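You operate a simulated robot arm through the tools that you are given. There is no shell and no other tool.

You run a simulated robot arm. Do the job below in one go: nothing can be reset, and whatever is moved stays where it is left.

JOB
Soap the yellow sponge, rub the gravy stain off the worktop, then rinse the sponge.
Fine: turn the tap off and put the sponge back. What is to be rubbed or washed off counts as gone when no trace of it is left.

It is judged by the outcome, as a careful person would: the job done as asked, and still so three seconds after it is handed in. It fails if anything else is knocked over, pushed out of place, dropped, spilled or broken.

ROBOT AND FRAMES
A 6-joint arm with a two-finger gripper, fixed in place. Base frame: the origin is at the foot of the arm, x ahead of it, y to its left, z up. Units: cm, rad, N and s.
Its first joint turns from -2.897 to 2.897 rad. Payload 2.45 kg.
The tool frame sits at the grasp point between the pads (the TCP): z along the fingers, y along the line on which they close. The tips reach 2 cm beyond it. Largest opening 14 cm; the body of the gripper starts 16.8 cm behind the TCP.
Orientation is that of the tool frame in the base frame, as a unit quaternion [x, y, z, w]. With the fingers straight down and closing along the base's y, the tool's x points along the base's -x, its y along +y and its z along -z.

CONTROLS
- The arm moves only by the tool apply_moves. Its argument "increments" is one flat list of numbers, 6 for each row, row after row: the shift along the base's x, y, z in units of 200 mm (1.0 is 200 mm), then the turn, a rotation vector about the base's x, y, z in units of 45 degrees (1.0 is 45 degrees). In form: [x, y, z, wx, wy, wz, x, y, z, wx, wy, wz, ...]. A call has 1 to 20 rows; each row is the pose to reach, as a shift and turn from the pose commanded when the call began. "grip" is the gripper command, from -1 (fully open) to 1 (shut), values between in proportion, set as the call begins (left out, the last holds). A call with a number of a shift or a turn outside -1 to 1 is refused whole. A row lasts 0.2 s, in which the tool goes at most 5 cm and 0.15 rad; a call with a longer step from one row to the next is refused whole, and so is a gripper value outside its range. Where a pose cannot be reached the arm comes as near as it can. A force on the tool above 60 N (or 10 N above the force at the start of the call, whichever is more), or a blocked arm, ends the call early, and 0.2 s more pass. Each finger travels about 4.5 cm/s and halts on what it meets, pressing with about 42 N; the grip force reading is that of the motor and also rises with nothing between the fingers. The clock runs only during rows and for 0.2 s after the last one: add rows that repeat a pose to give the fingers time. It gives the time, the measured TCP pose, the force on the tool (base axes), the opening and the grip force at its end, in the units of the frame above (readings bear some noise), with the torque about the TCP (base axes, N m) and any sound that the robot's microphone picked up.
- Cameras (640 x 400 px; columns grow to the right, rows downward): "scene" is fixed at [21.92, 49.15, 165.93]; the picture's right is [-0.17, -0.98, 0.00], its down [-0.67, 0.12, -0.74] and it looks along [0.73, -0.13, -0.68] (base axes); focal length 355 px, centre (320, 200). "wrist" rides on the gripper at [7.8, 1.1, -20.9] in the tool frame; the picture's right is [-0.14, 0.99, 0.00], its down [-0.92, -0.13, -0.37] and it looks along [-0.37, -0.05, 0.93] (tool axes); focal length 280 px, centre (320, 200). There is no depth. A picture from a camera that has moved, and an enlarged one, comes with that camera's place and axes in the base frame and with its lens. The place of the scene camera against the robot may be out by one fixed shift of up to 1.8 cm in any direction.
- capture(camera): a new picture of that camera. No time passes.
- enlarge(camera, box): a new picture of the part [left, top, right, bottom] of that camera's present view, enlarged. No time passes.
- finish_job(): hands the job in; it is judged then, once.

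Nothing tells you positions but the pictures and the camera data. Unless the task says otherwise, let go and move clear before handing in.

The tools are called after ">>>" as name(argument=value, ...) on one line, values as JSON. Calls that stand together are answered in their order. apply_moves: Moves the arm, as the interface text tells. Its arguments: {"type":"object","properties":{"increments":{"type":"array"},"grip":{"type":"number"}},"required":["increments"]} The other tools are called the same way: capture (camera) takes a picture; enlarge (camera, box) takes an enlarged picture of a part of a camera's view; finish_job () hands the job in.

At the start:

```text
t: 0.0
position: [61.42, 44.8, 123.93]
orientation: [-0.001, 1.0, 0.001, 0.0]
ft_force: [0.0, 0.3, 0.7]
moment: [-0.02, 0.0, -0.02]
opening: 14.0
grasp_force: 0.0
```

scene: 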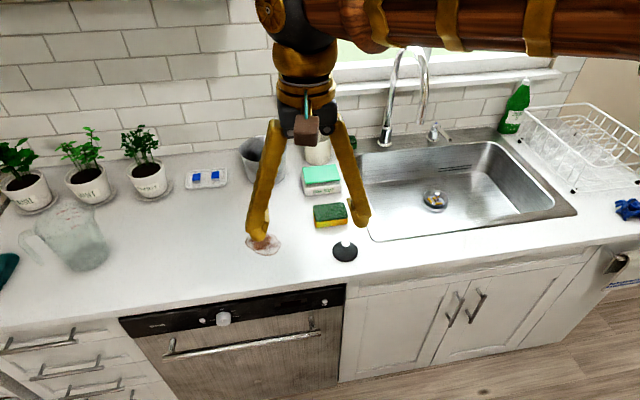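
wrist: 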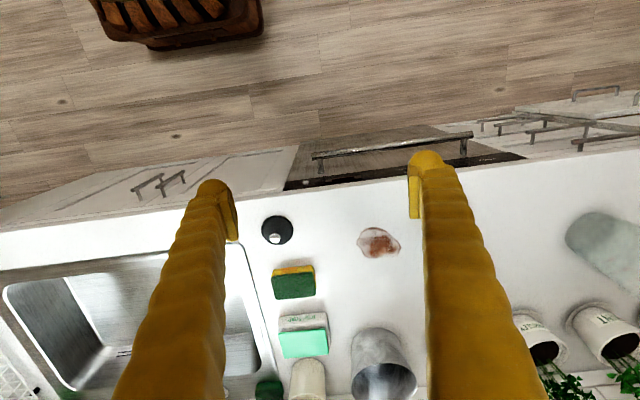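

I see a worktop with a yellow/green sponge, a soap block or dish behind it, a gravy stain to the left of the sponge, and a sink with a tap to the right. I'll take closer pictures before I move.

>>> enlarge(camera="scene", box=[230, 120, 390, 270])

>>> enlarge(camera="scene", box=[340, 30, 560, 240])

>>> enlarge(camera="wrist", box=[220, 200, 440, 400])

```text
2.67 times, centred on (310, 195) of scene
camera zoom: at [21.92, 49.15, 165.93], right [-0.17, -0.98, 0.0], down [-0.67, 0.12, -0.74], along [0.73, -0.13, -0.68], focal length 946 px, centre (347, 213)
```

zoom: 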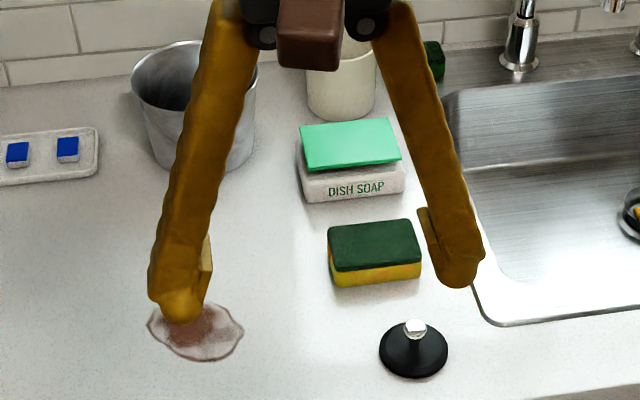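

```text
1.90 times, centred on (450, 135) of scene
camera zoom: at [21.92, 49.15, 165.93], right [-0.17, -0.98, 0.0], down [-0.67, 0.12, -0.74], along [0.73, -0.13, -0.68], focal length 676 px, centre (72, 324)
```

zoom: 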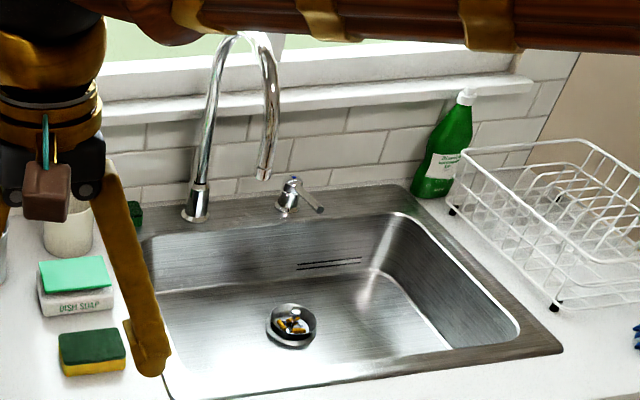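

```text
2.00 times, centred on (330, 300) of wrist
camera zoom: at [53.61, 45.8, 144.78], right [0.14, 0.99, 0.0], down [0.92, -0.13, 0.37], along [0.37, -0.05, -0.93], focal length 561 px, centre (300, 0)
```

zoom: 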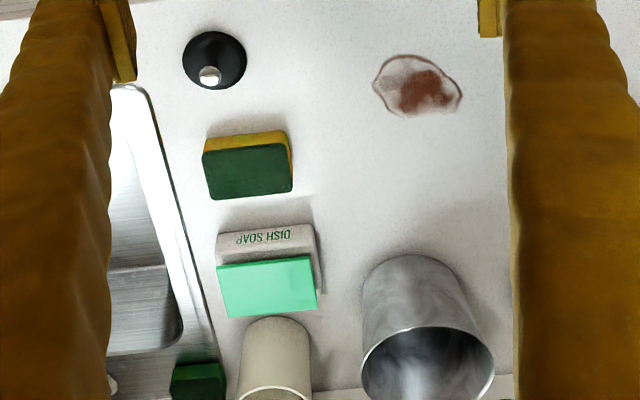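

The counter seems to be around z≈90, with things out at x≈90 and beyond, but depth from these two views is weak. I'll shift the wrist camera sideways to triangulate properly and to see the tap.

>>> apply_moves(increments=[0, -0.2, 0, 0, 0, 0, 0, -0.4, 0, 0, 0, 0, 0, -0.6, 0, 0, 0, 0, 0, -0.8, 0, 0, 0, 0, 0, -1.0, 0, 0, 0, 0, 0, -1.0, 0, 0, 0, 0, 0, -1.0, 0, 0, 0, 0])

>>> capture(camera="wrist")

>>> capture(camera="scene")

```text
t: 1.6
position: [61.53, 24.91, 123.88]
orientation: [0.0, 1.0, 0.001, -0.001]
ft_force: [-0.4, 0.1, 0.4]
moment: [0.01, 0.0, 0.01]
opening: 14.02
grasp_force: 0.0
```

```text
taken
camera wrist: at [53.62, 25.91, 144.84], right [0.14, 0.99, 0.0], down [0.92, -0.13, 0.37], along [0.37, -0.05, -0.93], focal length 280 px, centre (320, 200)
```

wrist: 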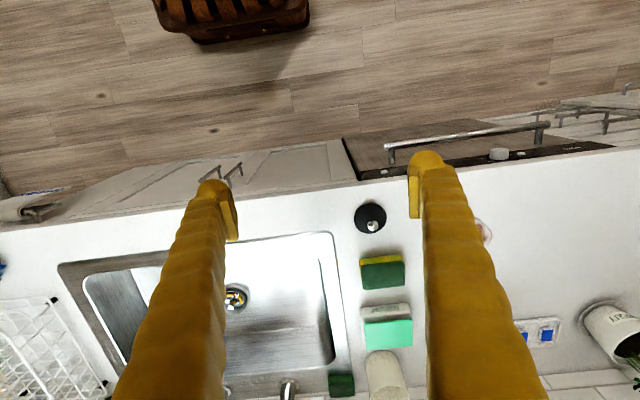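

```text
taken
```

scene: 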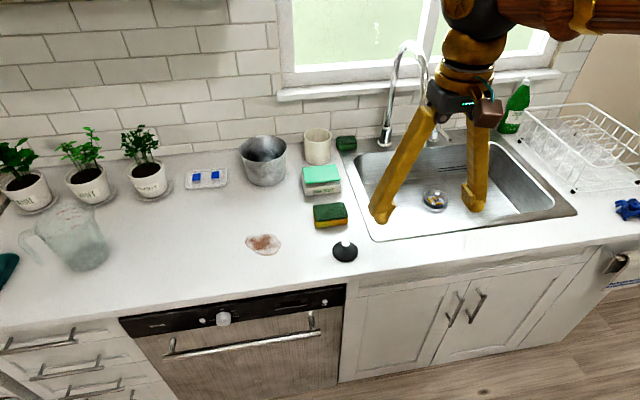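

The counter comes out at z≈91, with the sponge near (93, 34) and the soap near (108, 34). I'll zoom in to get more accurate positions.

>>> enlarge(camera="wrist", box=[340, 190, 440, 400])

>>> enlarge(camera="scene", box=[370, 30, 450, 160])

>>> enlarge(camera="scene", box=[230, 150, 390, 270])

>>> enlarge(camera="scene", box=[230, 120, 370, 210])

```text
1.90 times, centred on (390, 295) of wrist
camera zoom: at [53.62, 25.91, 144.84], right [0.14, 0.99, 0.0], down [0.92, -0.13, 0.37], along [0.37, -0.05, -0.93], focal length 534 px, centre (187, 19)
```

zoom: 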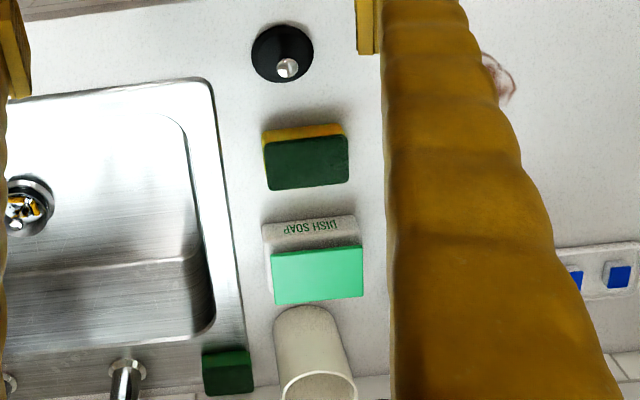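

```text
3.08 times, centred on (410, 95) of scene
camera zoom: at [21.92, 49.15, 165.93], right [-0.17, -0.98, 0.0], down [-0.67, 0.12, -0.74], along [0.73, -0.13, -0.68], focal length 1092 px, centre (43, 523)
```

zoom: 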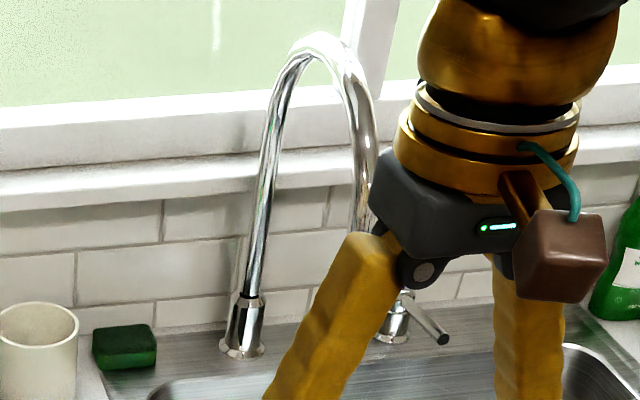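

```text
3.33 times, centred on (310, 210) of scene
camera zoom: at [21.92, 49.15, 165.93], right [-0.17, -0.98, 0.0], down [-0.67, 0.12, -0.74], along [0.73, -0.13, -0.68], focal length 1183 px, centre (353, 167)
```

zoom: 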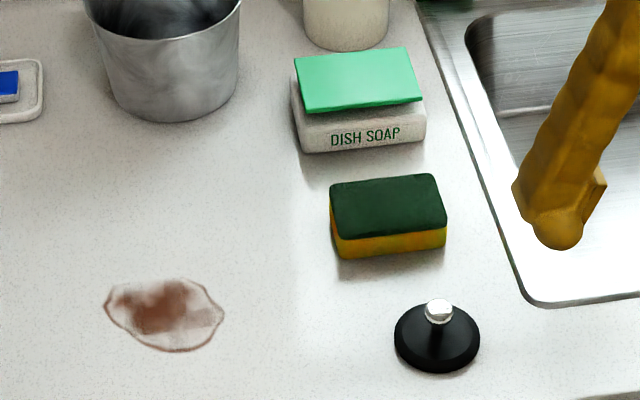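

```text
4.44 times, centred on (300, 165) of scene
camera zoom: at [21.92, 49.15, 165.93], right [-0.17, -0.98, 0.0], down [-0.67, 0.12, -0.74], along [0.73, -0.13, -0.68], focal length 1578 px, centre (409, 356)
```

zoom: 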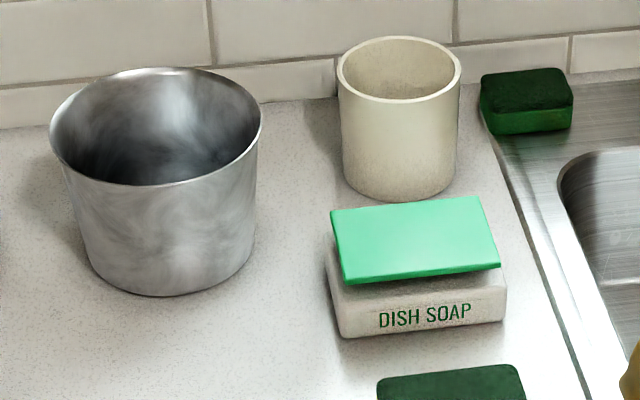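

The sponge top is at about (93.5, 34.3, 93.9), lying along y, and the soap bar top is at about (108.5, 34.3, 96.3). Next I'll tilt the tool forward in free space near the sink to see the tap, its lever and the spout.

>>> apply_moves(increments=[0, -0.2, 0.08, 0, -0.134, 0, 0, -0.4, 0.16, 0, -0.268, 0, 0, -0.6, 0.24, 0, -0.4, 0, 0, -0.8, 0.32, 0, -0.534, 0, 0, -1.0, 0.4, 0, -0.667, 0, 0, -1.0, 0.4, 0, -0.667, 0, 0, -1.0, 0.4, 0, -0.667, 0])

>>> capture(camera="wrist")

>>> capture(camera="scene")

```text
t: 3.2
position: [61.38, 4.83, 131.9]
orientation: [0.0, 0.966, 0.001, 0.26]
ft_force: [-0.4, -0.3, 0.3]
moment: [0.01, 0.0, -0.04]
opening: 14.02
grasp_force: 0.1
```

```text
taken
camera wrist: at [44.18, 5.87, 146.11], right [0.12, 0.99, 0.07], down [0.61, -0.13, 0.78], along [0.78, -0.05, -0.62], focal length 280 px, centre (320, 200)
```

wrist: 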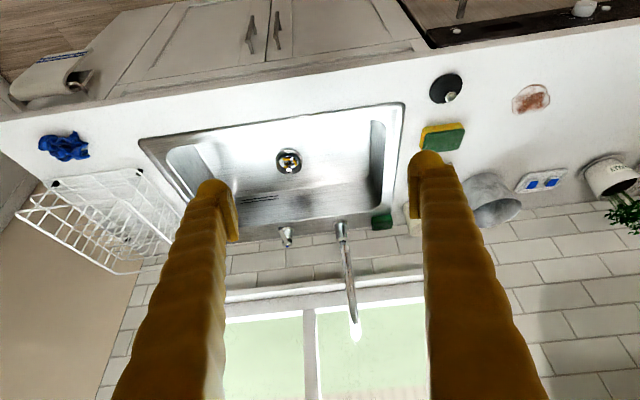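

```text
taken
```

scene: 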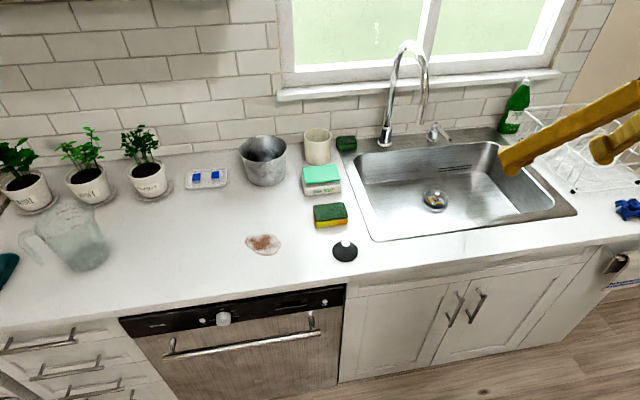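

>>> enlarge(camera="scene", box=[370, 30, 470, 160])

>>> enlarge(camera="scene", box=[410, 110, 460, 150])

>>> enlarge(camera="wrist", box=[230, 110, 420, 350])

>>> enlarge(camera="wrist", box=[260, 200, 380, 280])

```text
3.08 times, centred on (420, 95) of scene
camera zoom: at [21.92, 49.15, 165.93], right [-0.17, -0.98, 0.0], down [-0.67, 0.12, -0.74], along [0.73, -0.13, -0.68], focal length 1092 px, centre (12, 523)
```

zoom: 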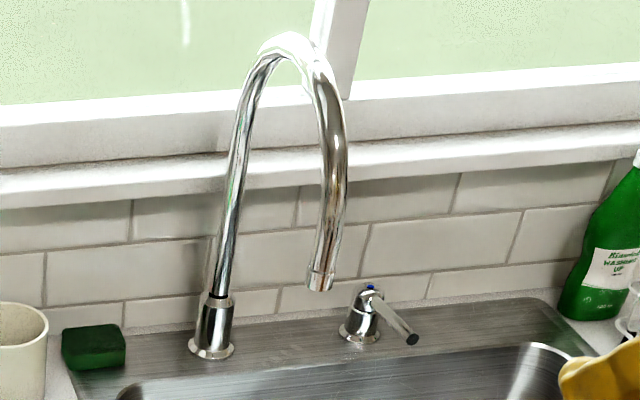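

```text
10.00 times, centred on (435, 130) of scene
camera zoom: at [21.92, 49.15, 165.93], right [-0.17, -0.98, 0.0], down [-0.67, 0.12, -0.74], along [0.73, -0.13, -0.68], focal length 3549 px, centre (-830, 900)
```

zoom: 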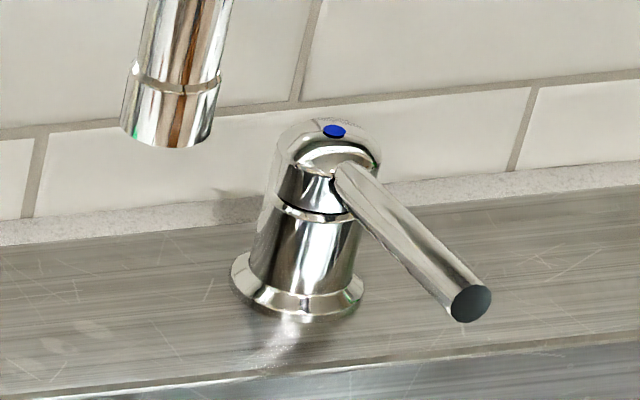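

```text
1.67 times, centred on (325, 230) of wrist
camera zoom: at [44.18, 5.87, 146.11], right [0.12, 0.99, 0.07], down [0.61, -0.13, 0.78], along [0.78, -0.05, -0.62], focal length 467 px, centre (312, 150)
```

zoom: 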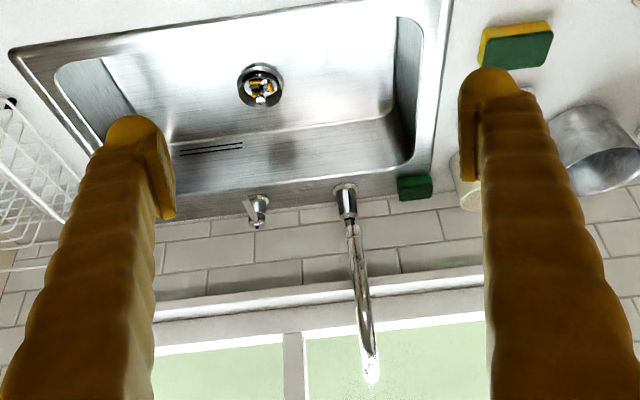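

```text
5.00 times, centred on (320, 240) of wrist
camera zoom: at [44.18, 5.87, 146.11], right [0.12, 0.99, 0.07], down [0.61, -0.13, 0.78], along [0.78, -0.05, -0.62], focal length 1402 px, centre (320, 0)
```

zoom: 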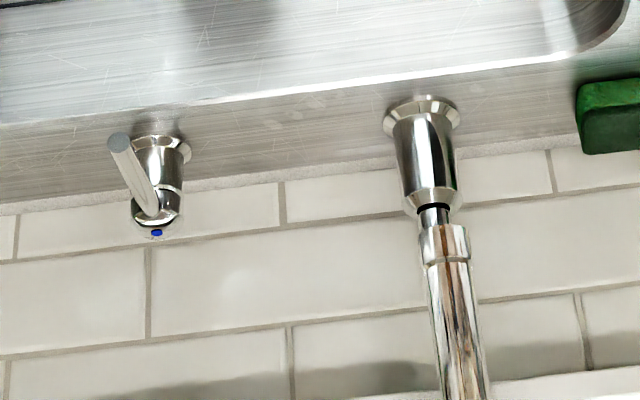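

The tap lever is a rod on a small post to the right of the gooseneck. Its free end is near (115, −12, 99), and the spout outlet is near (103, 7, 114). I'll close the gripper into a blunt finger and move towards the lever on its right-hand side.

>>> apply_moves(increments=[0.117, -0.15, -0.067, 0, -0.037, 0, 0.233, -0.3, -0.133, 0, -0.074, 0, 0.35, -0.45, -0.2, 0, -0.111, 0, 0.467, -0.6, -0.267, 0, -0.148, 0, 0.583, -0.75, -0.333, 0, -0.185, 0, 0.7, -0.9, -0.4, 0, -0.222, 0, 0.7, -0.9, -0.4, 0, -0.222, 0, 0.7, -0.9, -0.4, 0, -0.222, 0, 0.7, -0.9, -0.4, 0, -0.222, 0], grip=1)

>>> capture(camera="wrist")

>>> capture(camera="scene")

```text
t: 5.2
position: [75.37, -13.09, 123.81]
orientation: [0.0, 0.939, 0.001, 0.343]
ft_force: [-0.5, 0.6, 0.8]
moment: [-0.03, -0.01, -0.03]
opening: 0.02
grasp_force: 29.9
```

```text
taken
camera wrist: at [55.93, -12.07, 134.83], right [0.1, 0.99, 0.09], down [0.47, -0.13, 0.87], along [0.88, -0.05, -0.48], focal length 280 px, centre (320, 200)
```

wrist: 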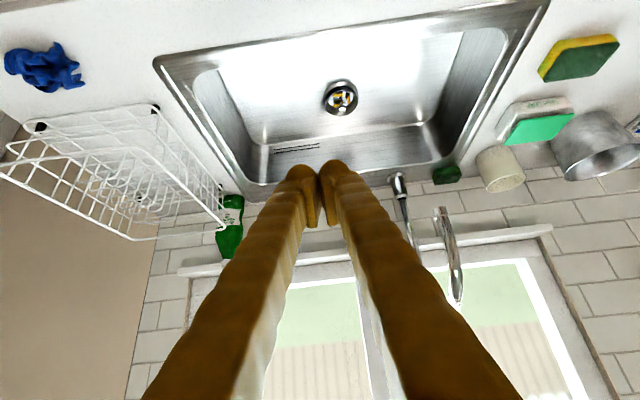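

```text
taken
```

scene: 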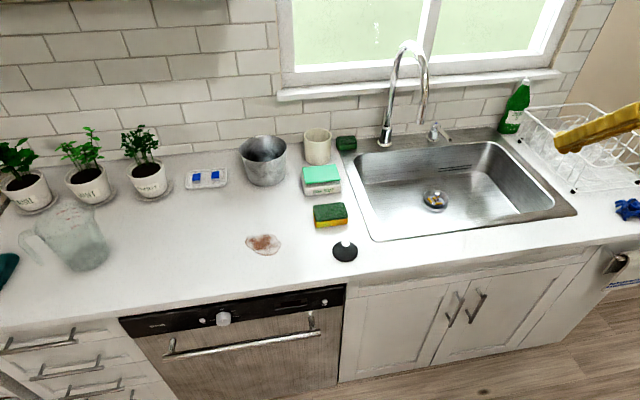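

The lever is hidden behind the fingers from here, but the spout and other objects are visible. I'll zoom in to fix positions from the wrist camera alone.

>>> enlarge(camera="wrist", box=[370, 150, 490, 310])

>>> enlarge(camera="wrist", box=[450, 0, 640, 200])

>>> enlarge(camera="scene", box=[520, 70, 640, 200])

```text
2.50 times, centred on (430, 230) of wrist
camera zoom: at [55.93, -12.07, 134.83], right [0.1, 0.99, 0.09], down [0.47, -0.13, 0.87], along [0.88, -0.05, -0.48], focal length 701 px, centre (45, 125)
```

zoom: 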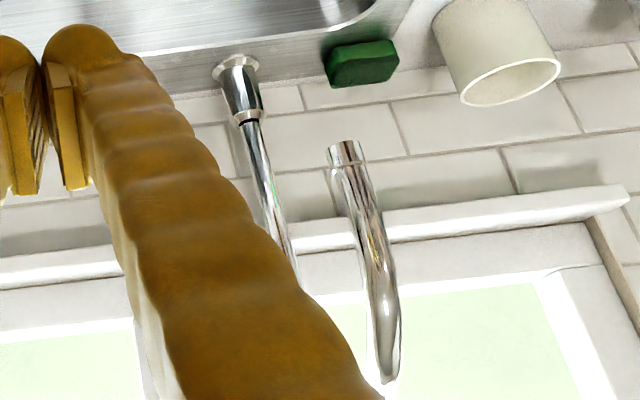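

```text
2.00 times, centred on (545, 100) of wrist
camera zoom: at [55.93, -12.07, 134.83], right [0.1, 0.99, 0.09], down [0.47, -0.13, 0.87], along [0.88, -0.05, -0.48], focal length 561 px, centre (-130, 400)
```

zoom: 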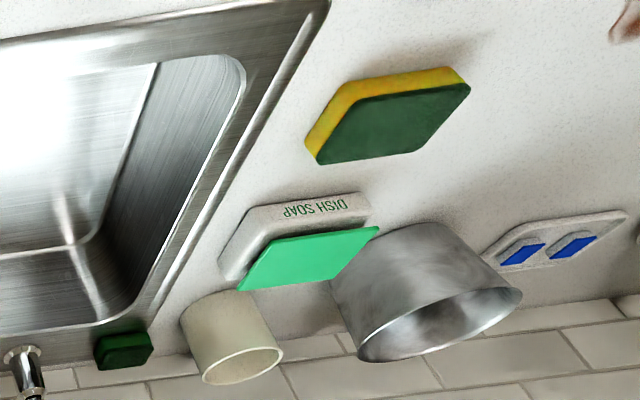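

```text
3.08 times, centred on (580, 135) of scene
camera zoom: at [21.92, 49.15, 165.93], right [-0.17, -0.98, 0.0], down [-0.67, 0.12, -0.74], along [0.73, -0.13, -0.68], focal length 1092 px, centre (-480, 400)
```

zoom: 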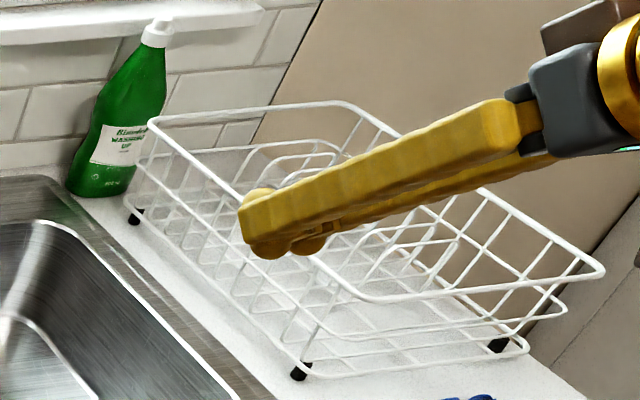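

The spout outlet comes out at about (104.3, 6.9, 113.8). I'll bring the closed fingers in alongside the lever, still on its right.

>>> apply_moves(increments=[0.15, -0.033, -0.1, 0, -0.037, 0, 0.3, -0.067, -0.2, 0, -0.074, 0, 0.45, -0.1, -0.3, 0, -0.111, 0, 0.6, -0.133, -0.4, 0, -0.148, 0, 0.75, -0.167, -0.5, 0, -0.185, 0, 0.9, -0.2, -0.6, 0, -0.222, 0, 0.9, -0.2, -0.6, 0, -0.222, 0])

>>> capture(camera="wrist")

>>> capture(camera="scene")

```text
t: 6.8
position: [93.32, -17.37, 111.78]
orientation: [0.0, 0.906, 0.001, 0.423]
ft_force: [0.8, 1.3, -0.1]
moment: [-0.02, 0.01, 0.02]
opening: 0.0
grasp_force: 29.4
```

```text
taken
camera wrist: at [72.39, -16.31, 119.15], right [0.09, 0.99, 0.11], down [0.31, -0.13, 0.94], along [0.95, -0.05, -0.32], focal length 280 px, centre (320, 200)
```

wrist: 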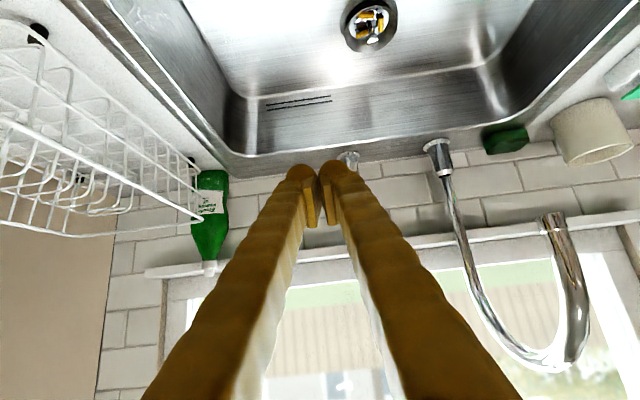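

```text
taken
```

scene: 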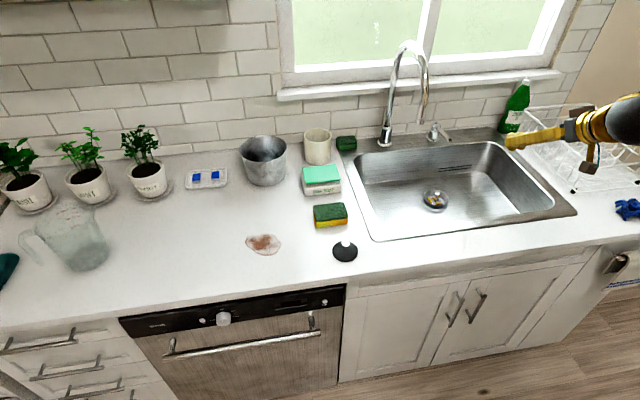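

>>> apply_moves(increments=[0.155, 0, -0.087, 0, 0, 0, 0.31, 0, -0.173, 0, 0, 0, 0.465, 0, -0.26, 0, 0, 0, 0.62, 0, -0.347, 0, 0, 0, 0.775, 0, -0.433, 0, 0, 0, 0.93, 0, -0.52, 0, 0, 0, 0.93, 0, -0.52, 0, 0, 0])

>>> capture(camera="wrist")

>>> enlarge(camera="scene", box=[400, 90, 520, 180])

```text
t: 8.4
position: [111.9, -17.12, 101.48]
orientation: [0.0, 0.907, 0.001, 0.422]
ft_force: [0.0, -0.5, -1.0]
moment: [0.02, 0.02, -0.02]
opening: 0.0
grasp_force: 28.7
```

```text
taken
camera wrist: at [90.84, -16.15, 108.89], right [0.09, 0.99, 0.11], down [0.31, -0.13, 0.94], along [0.95, -0.05, -0.32], focal length 280 px, centre (320, 200)
```

wrist: 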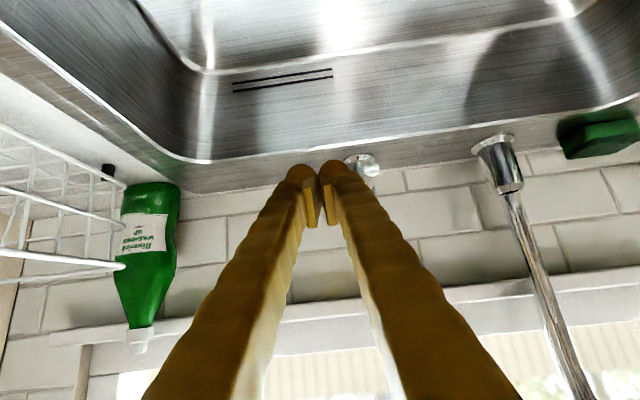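

```text
4.44 times, centred on (460, 135) of scene
camera zoom: at [21.92, 49.15, 165.93], right [-0.17, -0.98, 0.0], down [-0.67, 0.12, -0.74], along [0.73, -0.13, -0.68], focal length 1578 px, centre (-302, 489)
```

zoom: 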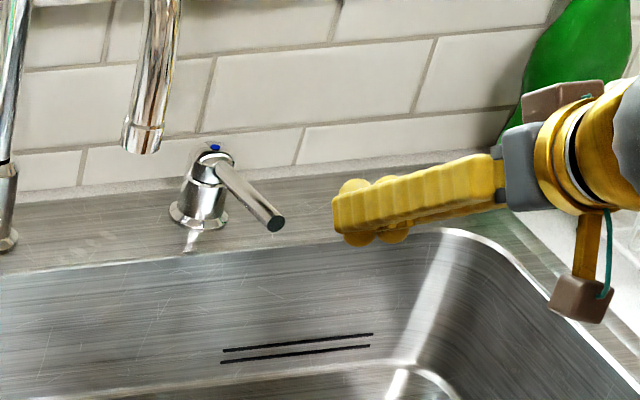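

The arm reaches the lever area without trouble. I'll line the fingertips up beside the lever rod and edge left until just short of contact.

>>> apply_moves(increments=[0.09, 0, -0.025, 0, 0, 0, 0.18, 0, -0.05, 0, 0, 0, 0.18, 0.05, -0.05, 0, 0, 0, 0.18, 0.1, -0.05, 0, 0, 0, 0.18, 0.125, -0.05, 0, 0, 0, 0.18, 0.125, -0.05, 0, 0, 0])

>>> enlarge(camera="wrist", box=[240, 120, 440, 240])

>>> enlarge(camera="scene", box=[400, 100, 480, 160])

```text
t: 9.8
position: [115.78, -14.67, 100.47]
orientation: [0.0, 0.907, 0.0, 0.422]
ft_force: [0.6, -0.3, -0.5]
moment: [0.03, -0.01, -0.02]
opening: 0.0
grasp_force: 29.3
```

```text
3.20 times, centred on (340, 180) of wrist
camera zoom: at [94.57, -13.66, 107.87], right [0.09, 0.99, 0.11], down [0.31, -0.13, 0.94], along [0.95, -0.05, -0.32], focal length 897 px, centre (256, 264)
```

zoom: 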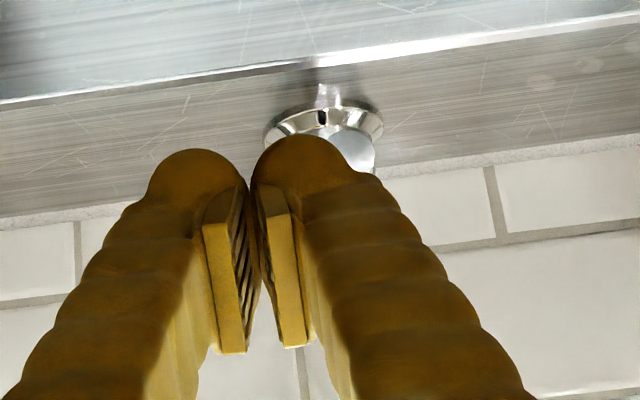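

```text
6.67 times, centred on (440, 130) of scene
camera zoom: at [21.92, 49.15, 165.93], right [-0.17, -0.98, 0.0], down [-0.67, 0.12, -0.74], along [0.73, -0.13, -0.68], focal length 2366 px, centre (-480, 667)
```

zoom: 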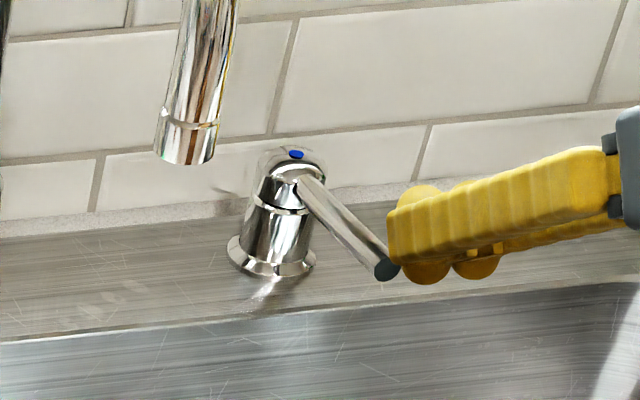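

The fingertip is just touching distance from the lever end. I'll push gently to the left in small steps and watch the force.

>>> apply_moves(increments=[0, 0.02, 0, 0, 0, 0, 0, 0.04, 0, 0, 0, 0, 0, 0.06, 0, 0, 0, 0, 0, 0.08, 0, 0, 0, 0])

>>> enlarge(camera="scene", box=[400, 100, 480, 160])

```text
t: 10.8
position: [115.63, -13.13, 100.79]
orientation: [0.0, 0.905, 0.001, 0.425]
ft_force: [-10.5, -15.8, 26.6]
moment: [-0.07, 0.07, 0.06]
opening: 0.0
grasp_force: 29.3
```

```text
6.67 times, centred on (440, 130) of scene
camera zoom: at [21.92, 49.15, 165.93], right [-0.17, -0.98, 0.0], down [-0.67, 0.12, -0.74], along [0.73, -0.13, -0.68], focal length 2366 px, centre (-480, 667)
```

zoom: 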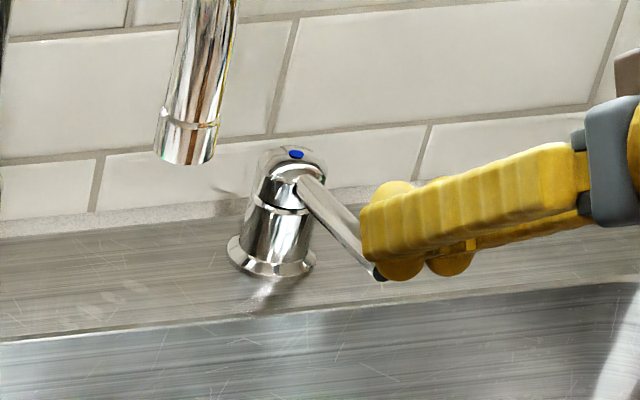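

The finger rode up on top of the lever, so I engaged too high; the lever end is really at about z=98.5. I'll back off, go 2.5 cm lower and try the sideways push again.

>>> apply_moves(increments=[0, -0.04, 0, 0, 0, 0, 0, -0.1, 0, 0, 0, 0, 0, -0.1, -0.06, 0, 0, 0, 0, -0.1, -0.12, 0, 0, 0, 0, -0.1, -0.12, 0, 0, 0])

>>> enlarge(camera="wrist", box=[240, 120, 440, 240])

>>> enlarge(camera="scene", box=[400, 100, 480, 160])

```text
t: 11.7
position: [115.59, -15.24, 99.32]
orientation: [-0.001, 0.905, 0.002, 0.425]
ft_force: [-32.4, -1.1, 15.1]
moment: [0.36, 0.37, 0.83]
opening: 0.0
grasp_force: 29.4
stopped in row 4: the force on the tool passed its limit at 75 N (the readings are from after the stop); the commanded pose is now the measured one
```

```text
3.20 times, centred on (340, 180) of wrist
camera zoom: at [94.55, -14.17, 106.79], right [0.09, 0.99, 0.11], down [0.31, -0.13, 0.94], along [0.95, -0.05, -0.31], focal length 897 px, centre (256, 264)
```

zoom: 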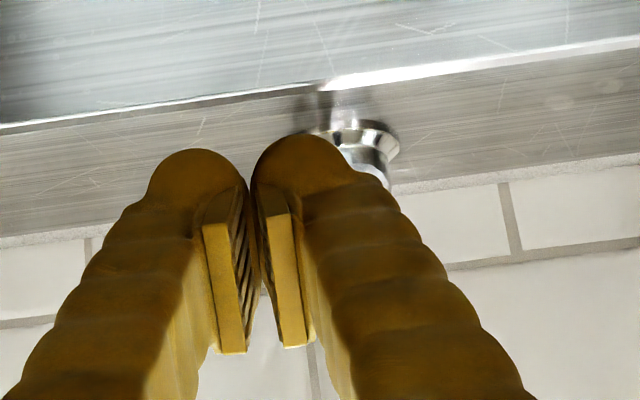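

```text
6.67 times, centred on (440, 130) of scene
camera zoom: at [21.92, 49.15, 165.93], right [-0.17, -0.98, 0.0], down [-0.67, 0.12, -0.74], along [0.73, -0.13, -0.68], focal length 2366 px, centre (-480, 667)
```

zoom: 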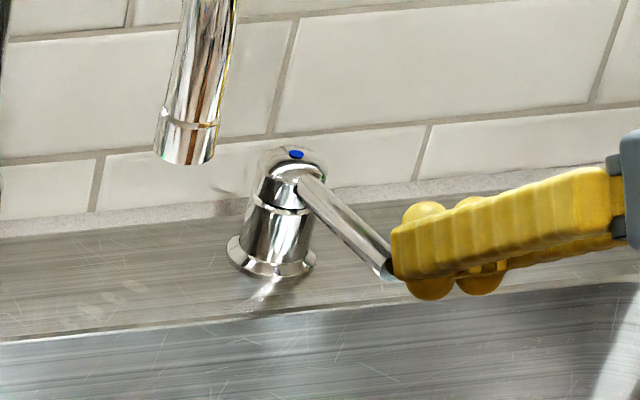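

The fingers are wider than I assumed, about 2.6 cm to each side, and they caught the lever end. I'll back off, go round to the right with more clearance and get down to lever height.

>>> apply_moves(increments=[-0.1, -0.02, 0.05, 0, 0, 0, -0.15, -0.1, 0.05, 0, 0, 0, -0.15, -0.17, 0.0, 0, 0, 0, -0.15, -0.17, -0.06, 0, 0, 0, -0.15, -0.17, -0.06, 0, 0, 0])

>>> enlarge(camera="scene", box=[400, 100, 480, 160])

>>> capture(camera="wrist")

```text
t: 12.9
position: [112.7, -18.49, 98.12]
orientation: [0.001, 0.906, 0.001, 0.424]
ft_force: [-0.1, -0.3, -0.3]
moment: [-0.02, -0.01, -0.02]
opening: 0.0
grasp_force: 29.3
```

```text
6.67 times, centred on (440, 130) of scene
camera zoom: at [21.92, 49.15, 165.93], right [-0.17, -0.98, 0.0], down [-0.67, 0.12, -0.74], along [0.73, -0.13, -0.68], focal length 2366 px, centre (-480, 667)
```

zoom: 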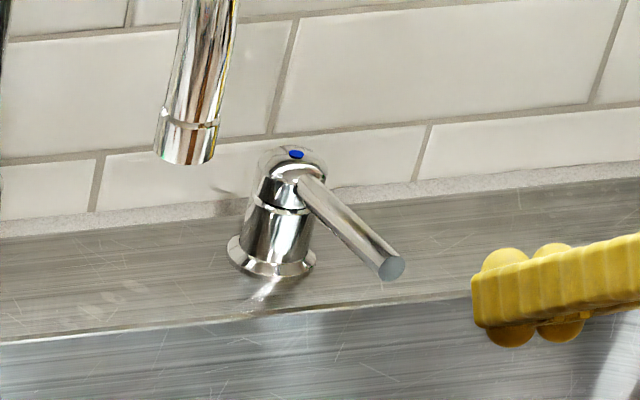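

```text
taken
camera wrist: at [91.6, -17.49, 105.51], right [0.09, 0.99, 0.11], down [0.31, -0.13, 0.94], along [0.95, -0.05, -0.32], focal length 280 px, centre (320, 200)
```

wrist: 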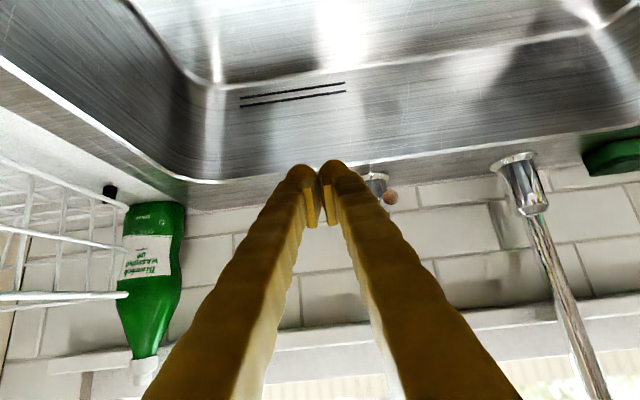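

>>> apply_moves(increments=[0.08, 0, 0, 0, 0, 0, 0.16, 0.05, 0, 0, 0, 0, 0.16, 0.12, 0, 0, 0, 0, 0.16, 0.15, 0, 0, 0, 0, 0.16, 0.17, 0, 0, 0, 0, 0.16, 0.19, 0, 0, 0, 0, 0.16, 0.21, 0, 0, 0, 0])

>>> enlarge(camera="scene", box=[400, 100, 480, 160])

```text
t: 14.5
position: [115.86, -15.32, 98.18]
orientation: [0.005, 0.905, -0.002, 0.425]
ft_force: [-0.2, -14.7, -1.3]
moment: [-0.03, 0.02, -0.1]
opening: 0.0
grasp_force: 29.1
stopped in row 7: the force on the tool passed its limit at 65 N (the readings are from after the stop); the commanded pose is now the measured one
```

```text
6.67 times, centred on (440, 130) of scene
camera zoom: at [21.92, 49.15, 165.93], right [-0.17, -0.98, 0.0], down [-0.67, 0.12, -0.74], along [0.73, -0.13, -0.68], focal length 2366 px, centre (-480, 667)
```

zoom: 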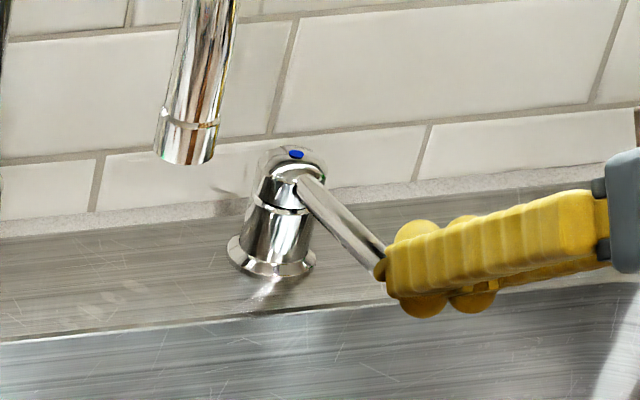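

The lever is rigid towards +y. I'll back off, come in underneath the lever end and try lifting it.

>>> apply_moves(increments=[-0.05, -0.05, 0, 0, 0, 0, -0.2, -0.05, 0, 0, 0, 0, -0.35, 0.03, -0.05, 0, 0, 0, -0.35, 0.16, -0.11, 0, 0, 0, -0.25, 0.16, -0.11, 0, 0, 0, -0.133, 0.16, -0.11, 0, 0, 0, -0.133, 0.16, -0.11, 0, 0, 0])

>>> enlarge(camera="scene", box=[400, 100, 480, 160])

>>> enlarge(camera="wrist", box=[240, 120, 440, 240])

```text
t: 16.1
position: [113.13, -11.86, 95.91]
orientation: [0.004, 0.905, -0.003, 0.425]
ft_force: [-0.7, -0.5, -0.2]
moment: [0.03, -0.01, -0.01]
opening: 0.0
grasp_force: 29.6
```

```text
6.67 times, centred on (440, 130) of scene
camera zoom: at [21.92, 49.15, 165.93], right [-0.17, -0.98, 0.0], down [-0.67, 0.12, -0.74], along [0.73, -0.13, -0.68], focal length 2366 px, centre (-480, 667)
```

zoom: 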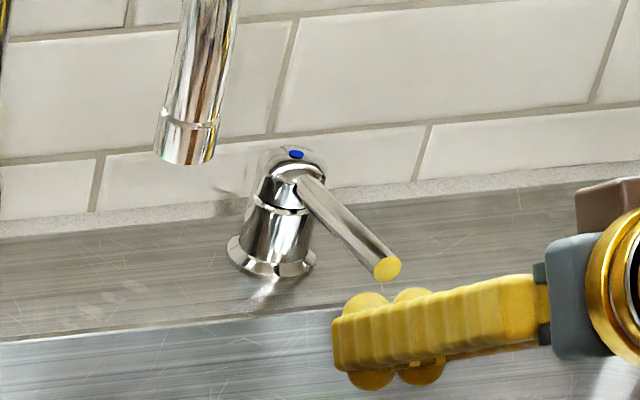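

```text
3.20 times, centred on (340, 180) of wrist
camera zoom: at [92.08, -10.5, 103.27], right [0.1, 0.99, 0.1], down [0.3, -0.13, 0.94], along [0.95, -0.06, -0.31], focal length 897 px, centre (256, 264)
```

zoom: 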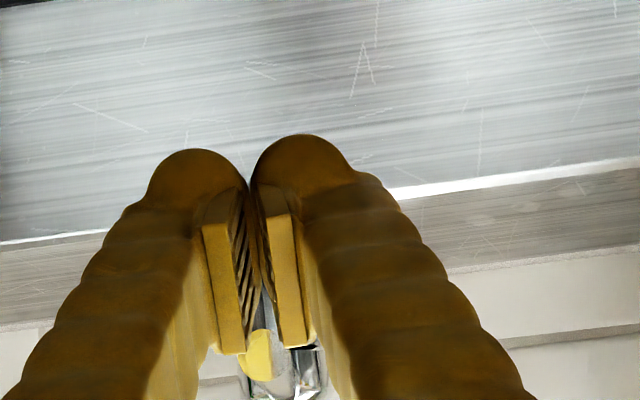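

>>> apply_moves(increments=[0, 0, 0.02, 0, 0, 0, 0, 0, 0.04, 0, 0, 0, 0, 0, 0.06, 0, 0, 0, 0, 0, 0.08, 0, 0, 0, 0, 0, 0.1, 0, 0, 0])

>>> enlarge(camera="scene", box=[400, 100, 480, 160])

>>> enlarge(camera="wrist", box=[240, 120, 440, 240])

```text
t: 17.3
position: [113.17, -11.89, 97.93]
orientation: [0.004, 0.906, -0.002, 0.424]
ft_force: [-1.2, -0.3, 0.0]
moment: [0.04, -0.01, 0.0]
opening: 0.02
grasp_force: 29.4
```

```text
6.67 times, centred on (440, 130) of scene
camera zoom: at [21.92, 49.15, 165.93], right [-0.17, -0.98, 0.0], down [-0.67, 0.12, -0.74], along [0.73, -0.13, -0.68], focal length 2366 px, centre (-480, 667)
```

zoom: 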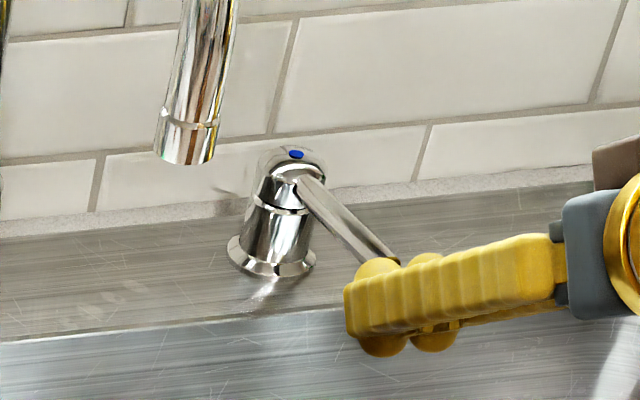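

```text
3.20 times, centred on (340, 180) of wrist
camera zoom: at [92.1, -10.65, 105.31], right [0.1, 0.99, 0.11], down [0.3, -0.13, 0.94], along [0.95, -0.06, -0.31], focal length 897 px, centre (256, 264)
```

zoom: 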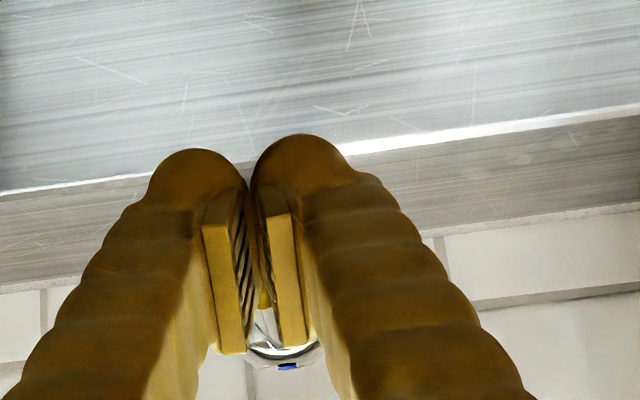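

No contact yet. I'll carry on lifting slowly.

>>> apply_moves(increments=[0, 0, 0.015, 0, 0, 0, 0, 0, 0.03, 0, 0, 0, 0, 0, 0.045, 0, 0, 0, 0, 0, 0.06, 0, 0, 0])

>>> enlarge(camera="scene", box=[400, 100, 480, 160])

```text
t: 18.3
position: [113.07, -11.87, 99.08]
orientation: [0.003, 0.905, -0.002, 0.425]
ft_force: [0.4, 0.6, 0.0]
moment: [0.02, -0.02, -0.01]
opening: 0.01
grasp_force: 29.7
```

```text
6.67 times, centred on (440, 130) of scene
camera zoom: at [21.92, 49.15, 165.93], right [-0.17, -0.98, 0.0], down [-0.67, 0.12, -0.74], along [0.73, -0.13, -0.68], focal length 2366 px, centre (-480, 667)
```

zoom: 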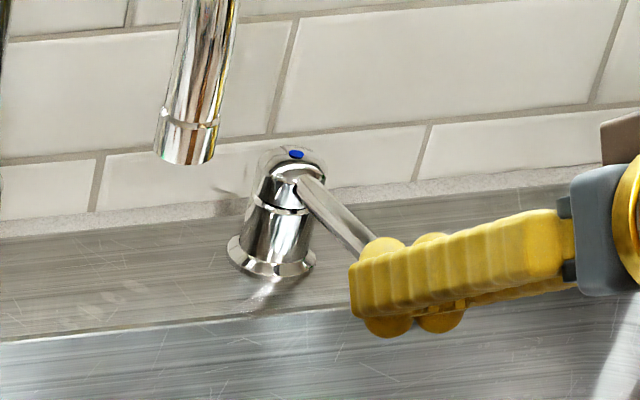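

>>> apply_moves(increments=[-0.05, 0, -0.03, 0, 0, 0, -0.1, 0, -0.1, 0, 0, 0, -0.05, 0, -0.165, 0, 0, 0, 0.06, 0, -0.165, 0, 0, 0, 0.06, 0, -0.15, 0, 0, 0, 0.06, 0, -0.135, 0, 0, 0, 0.06, 0, -0.12, 0, 0, 0, 0.06, 0, -0.105, 0, 0, 0, 0.06, 0, -0.09, 0, 0, 0, 0.06, 0, -0.075, 0, 0, 0, 0.06, 0, -0.06, 0, 0, 0])

>>> enlarge(camera="scene", box=[400, 100, 480, 160])

>>> enlarge(camera="wrist", box=[240, 120, 440, 240])

```text
t: 20.3
position: [114.08, -12.04, 96.48]
orientation: [0.006, 0.907, -0.003, 0.421]
ft_force: [-4.9, -1.6, -3.4]
moment: [0.03, -0.01, -0.09]
opening: 0.61
grasp_force: 29.5
stopped in row 9: the force on the tool passed its limit at 65 N (the readings are from after the stop); the commanded pose is now the measured one
```

```text
6.67 times, centred on (440, 130) of scene
camera zoom: at [21.92, 49.15, 165.93], right [-0.17, -0.98, 0.0], down [-0.67, 0.12, -0.74], along [0.73, -0.13, -0.68], focal length 2366 px, centre (-480, 667)
```

zoom: 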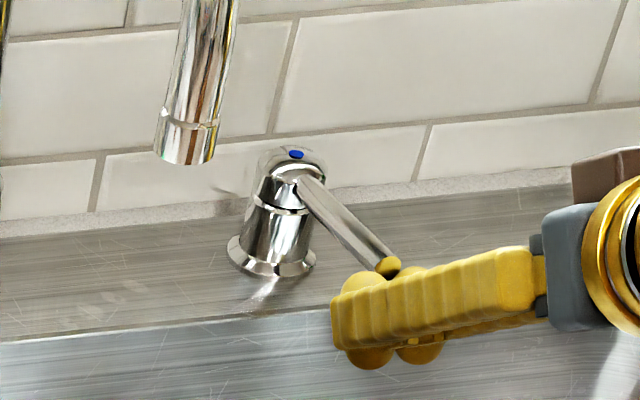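

```text
3.20 times, centred on (340, 180) of wrist
camera zoom: at [93.19, -10.71, 104.02], right [0.1, 0.99, 0.11], down [0.31, -0.13, 0.94], along [0.94, -0.06, -0.32], focal length 897 px, centre (256, 264)
```

zoom: 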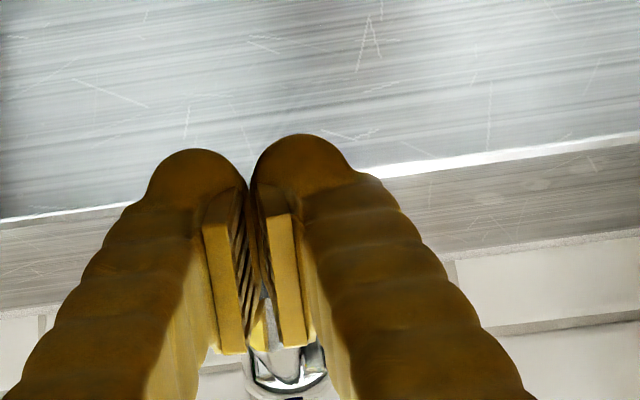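

The lever wedged between the fingertips and didn't lift. A better approach is to back off, open the fingers a little and straddle the lever, so I can push it either way or grip it.

>>> apply_moves(increments=[-0.04, 0, -0.03, 0, 0, 0, -0.15, 0, -0.03, 0, 0, 0, -0.3, 0, 0, 0, 0, 0, -0.4, 0, 0.08, 0, 0, 0, -0.4, 0, 0.08, 0, 0, 0])

>>> apply_moves(increments=[0, 0, 0, 0, 0, 0, 0, 0, 0, 0, 0, 0, 0, 0, 0, 0, 0, 0], grip=0.36)

>>> capture(camera="wrist")

>>> enlarge(camera="scene", box=[400, 90, 520, 180])

```text
t: 21.5
position: [106.16, -11.96, 98.03]
orientation: [0.005, 0.907, -0.002, 0.421]
ft_force: [0.5, 0.1, 0.5]
moment: [0.03, 0.02, 0.01]
opening: 0.0
grasp_force: 29.4
```

```text
t: 22.3
position: [105.95, -12.0, 98.08]
orientation: [0.005, 0.907, -0.002, 0.421]
ft_force: [0.3, -0.8, -0.2]
moment: [-0.04, 0.01, -0.02]
opening: 4.47
grasp_force: 0.0
```

```text
taken
camera wrist: at [85.1, -10.72, 105.62], right [0.1, 0.99, 0.1], down [0.31, -0.13, 0.94], along [0.95, -0.06, -0.32], focal length 280 px, centre (320, 200)
```

wrist: 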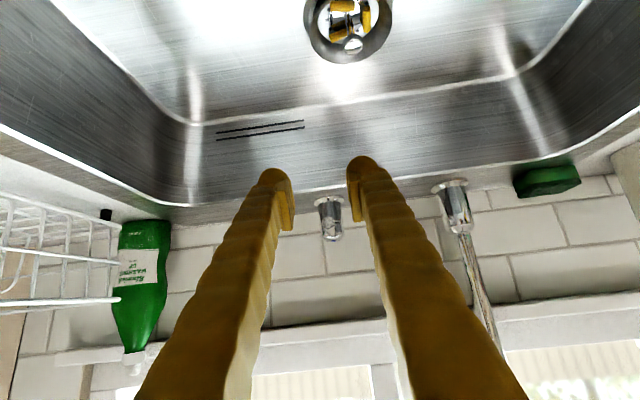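

```text
4.44 times, centred on (460, 135) of scene
camera zoom: at [21.92, 49.15, 165.93], right [-0.17, -0.98, 0.0], down [-0.67, 0.12, -0.74], along [0.73, -0.13, -0.68], focal length 1578 px, centre (-302, 489)
```

zoom: 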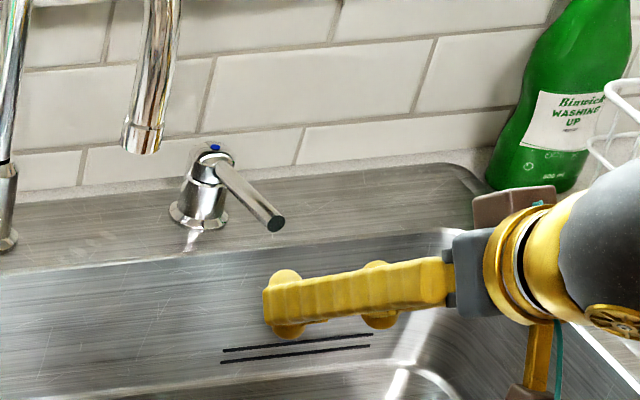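

>>> enlarge(camera="wrist", box=[270, 160, 390, 260])

```text
4.00 times, centred on (330, 210) of wrist
camera zoom: at [85.1, -10.72, 105.62], right [0.1, 0.99, 0.1], down [0.31, -0.13, 0.94], along [0.95, -0.06, -0.32], focal length 1122 px, centre (280, 160)
```

zoom: 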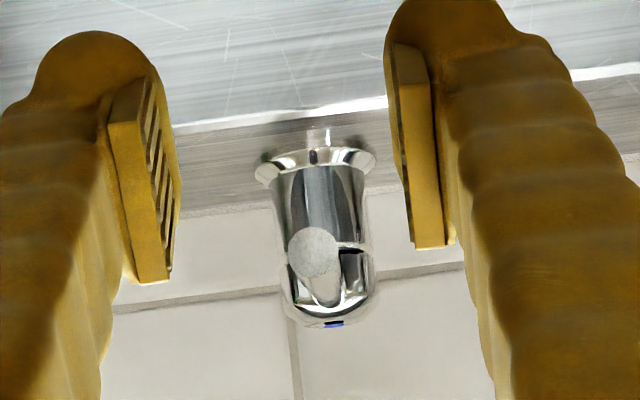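

I now have a clear front view of the lever, with its end at about (115.7, −11.9, 98.3). I'll advance with the fingers on either side of it, then push to the right.

>>> apply_moves(increments=[0.125, 0, 0, 0, 0, 0, 0.25, 0, 0, 0, 0, 0, 0.375, 0, 0, 0, 0, 0, 0.5, 0, 0, 0, 0, 0, 0.5, 0, 0, 0, 0, 0])

>>> apply_moves(increments=[0, -0.03, 0, 0, 0, 0, 0, -0.06, 0, 0, 0, 0, 0, -0.08, 0, 0, 0, 0, 0, -0.1, 0, 0, 0, 0, 0, -0.12, 0, 0, 0, 0])

>>> enlarge(camera="scene", box=[370, 70, 490, 170])

>>> capture(camera="wrist")

```text
t: 23.5
position: [116.0, -11.92, 98.29]
orientation: [0.004, 0.907, -0.002, 0.422]
ft_force: [0.5, -0.5, 0.1]
moment: [-0.06, -0.03, 0.01]
opening: 4.45
grasp_force: 0.0
```

```text
t: 24.7
position: [116.19, -14.37, 98.18]
orientation: [0.005, 0.907, -0.002, 0.421]
ft_force: [0.0, -0.1, 1.0]
moment: [0.01, -0.02, 0.0]
opening: 4.53
grasp_force: 0.1
```

```text
4.00 times, centred on (430, 120) of scene
camera zoom: at [21.92, 49.15, 165.93], right [-0.17, -0.98, 0.0], down [-0.67, 0.12, -0.74], along [0.73, -0.13, -0.68], focal length 1420 px, centre (-120, 520)
```

zoom: 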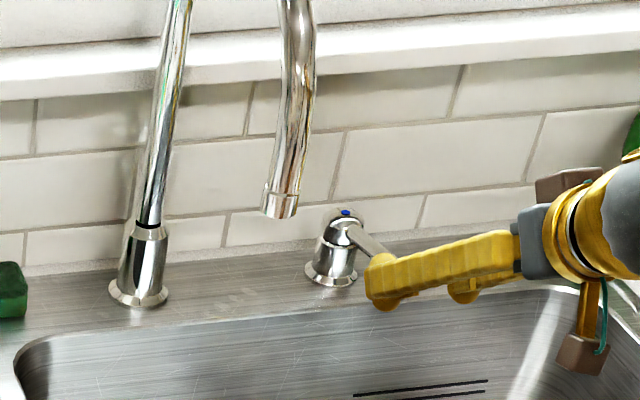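

```text
taken
camera wrist: at [95.17, -13.13, 105.72], right [0.1, 0.99, 0.1], down [0.31, -0.13, 0.94], along [0.95, -0.06, -0.32], focal length 280 px, centre (320, 200)
```

wrist: 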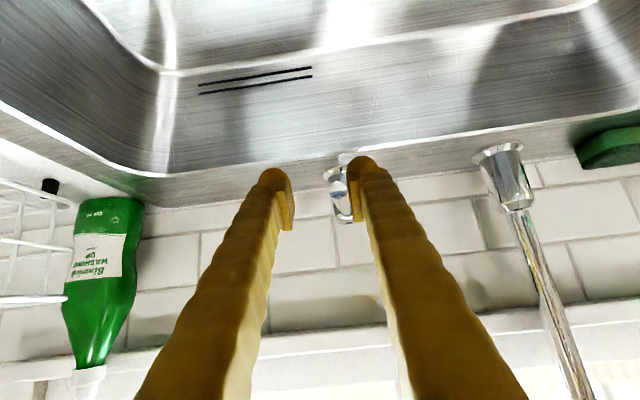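

>>> enlarge(camera="wrist", box=[280, 140, 400, 240])

>>> enlarge(camera="scene", box=[410, 110, 460, 150])

```text
4.00 times, centred on (340, 190) of wrist
camera zoom: at [95.17, -13.13, 105.72], right [0.1, 0.99, 0.1], down [0.31, -0.13, 0.94], along [0.95, -0.06, -0.32], focal length 1122 px, centre (240, 240)
```

zoom: 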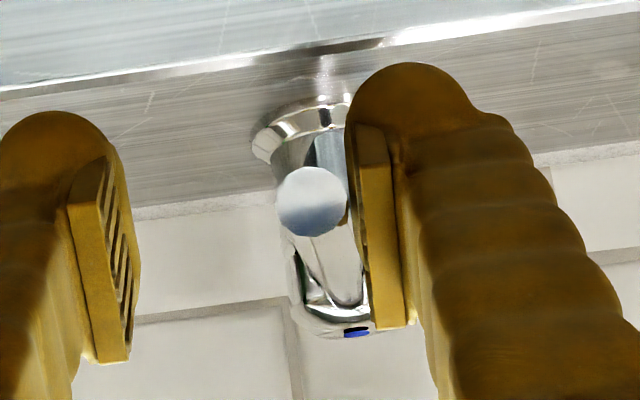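

```text
10.00 times, centred on (435, 130) of scene
camera zoom: at [21.92, 49.15, 165.93], right [-0.17, -0.98, 0.0], down [-0.67, 0.12, -0.74], along [0.73, -0.13, -0.68], focal length 3549 px, centre (-830, 900)
```

zoom: 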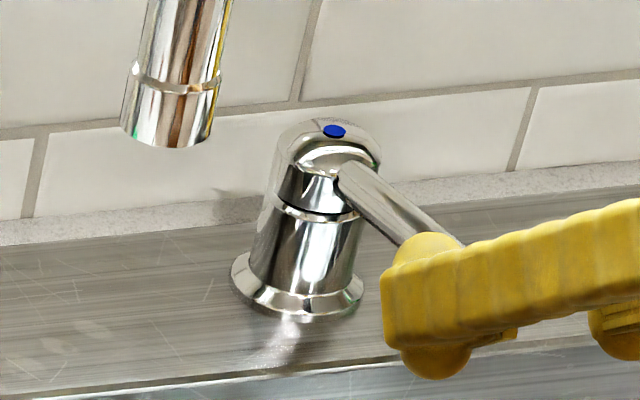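

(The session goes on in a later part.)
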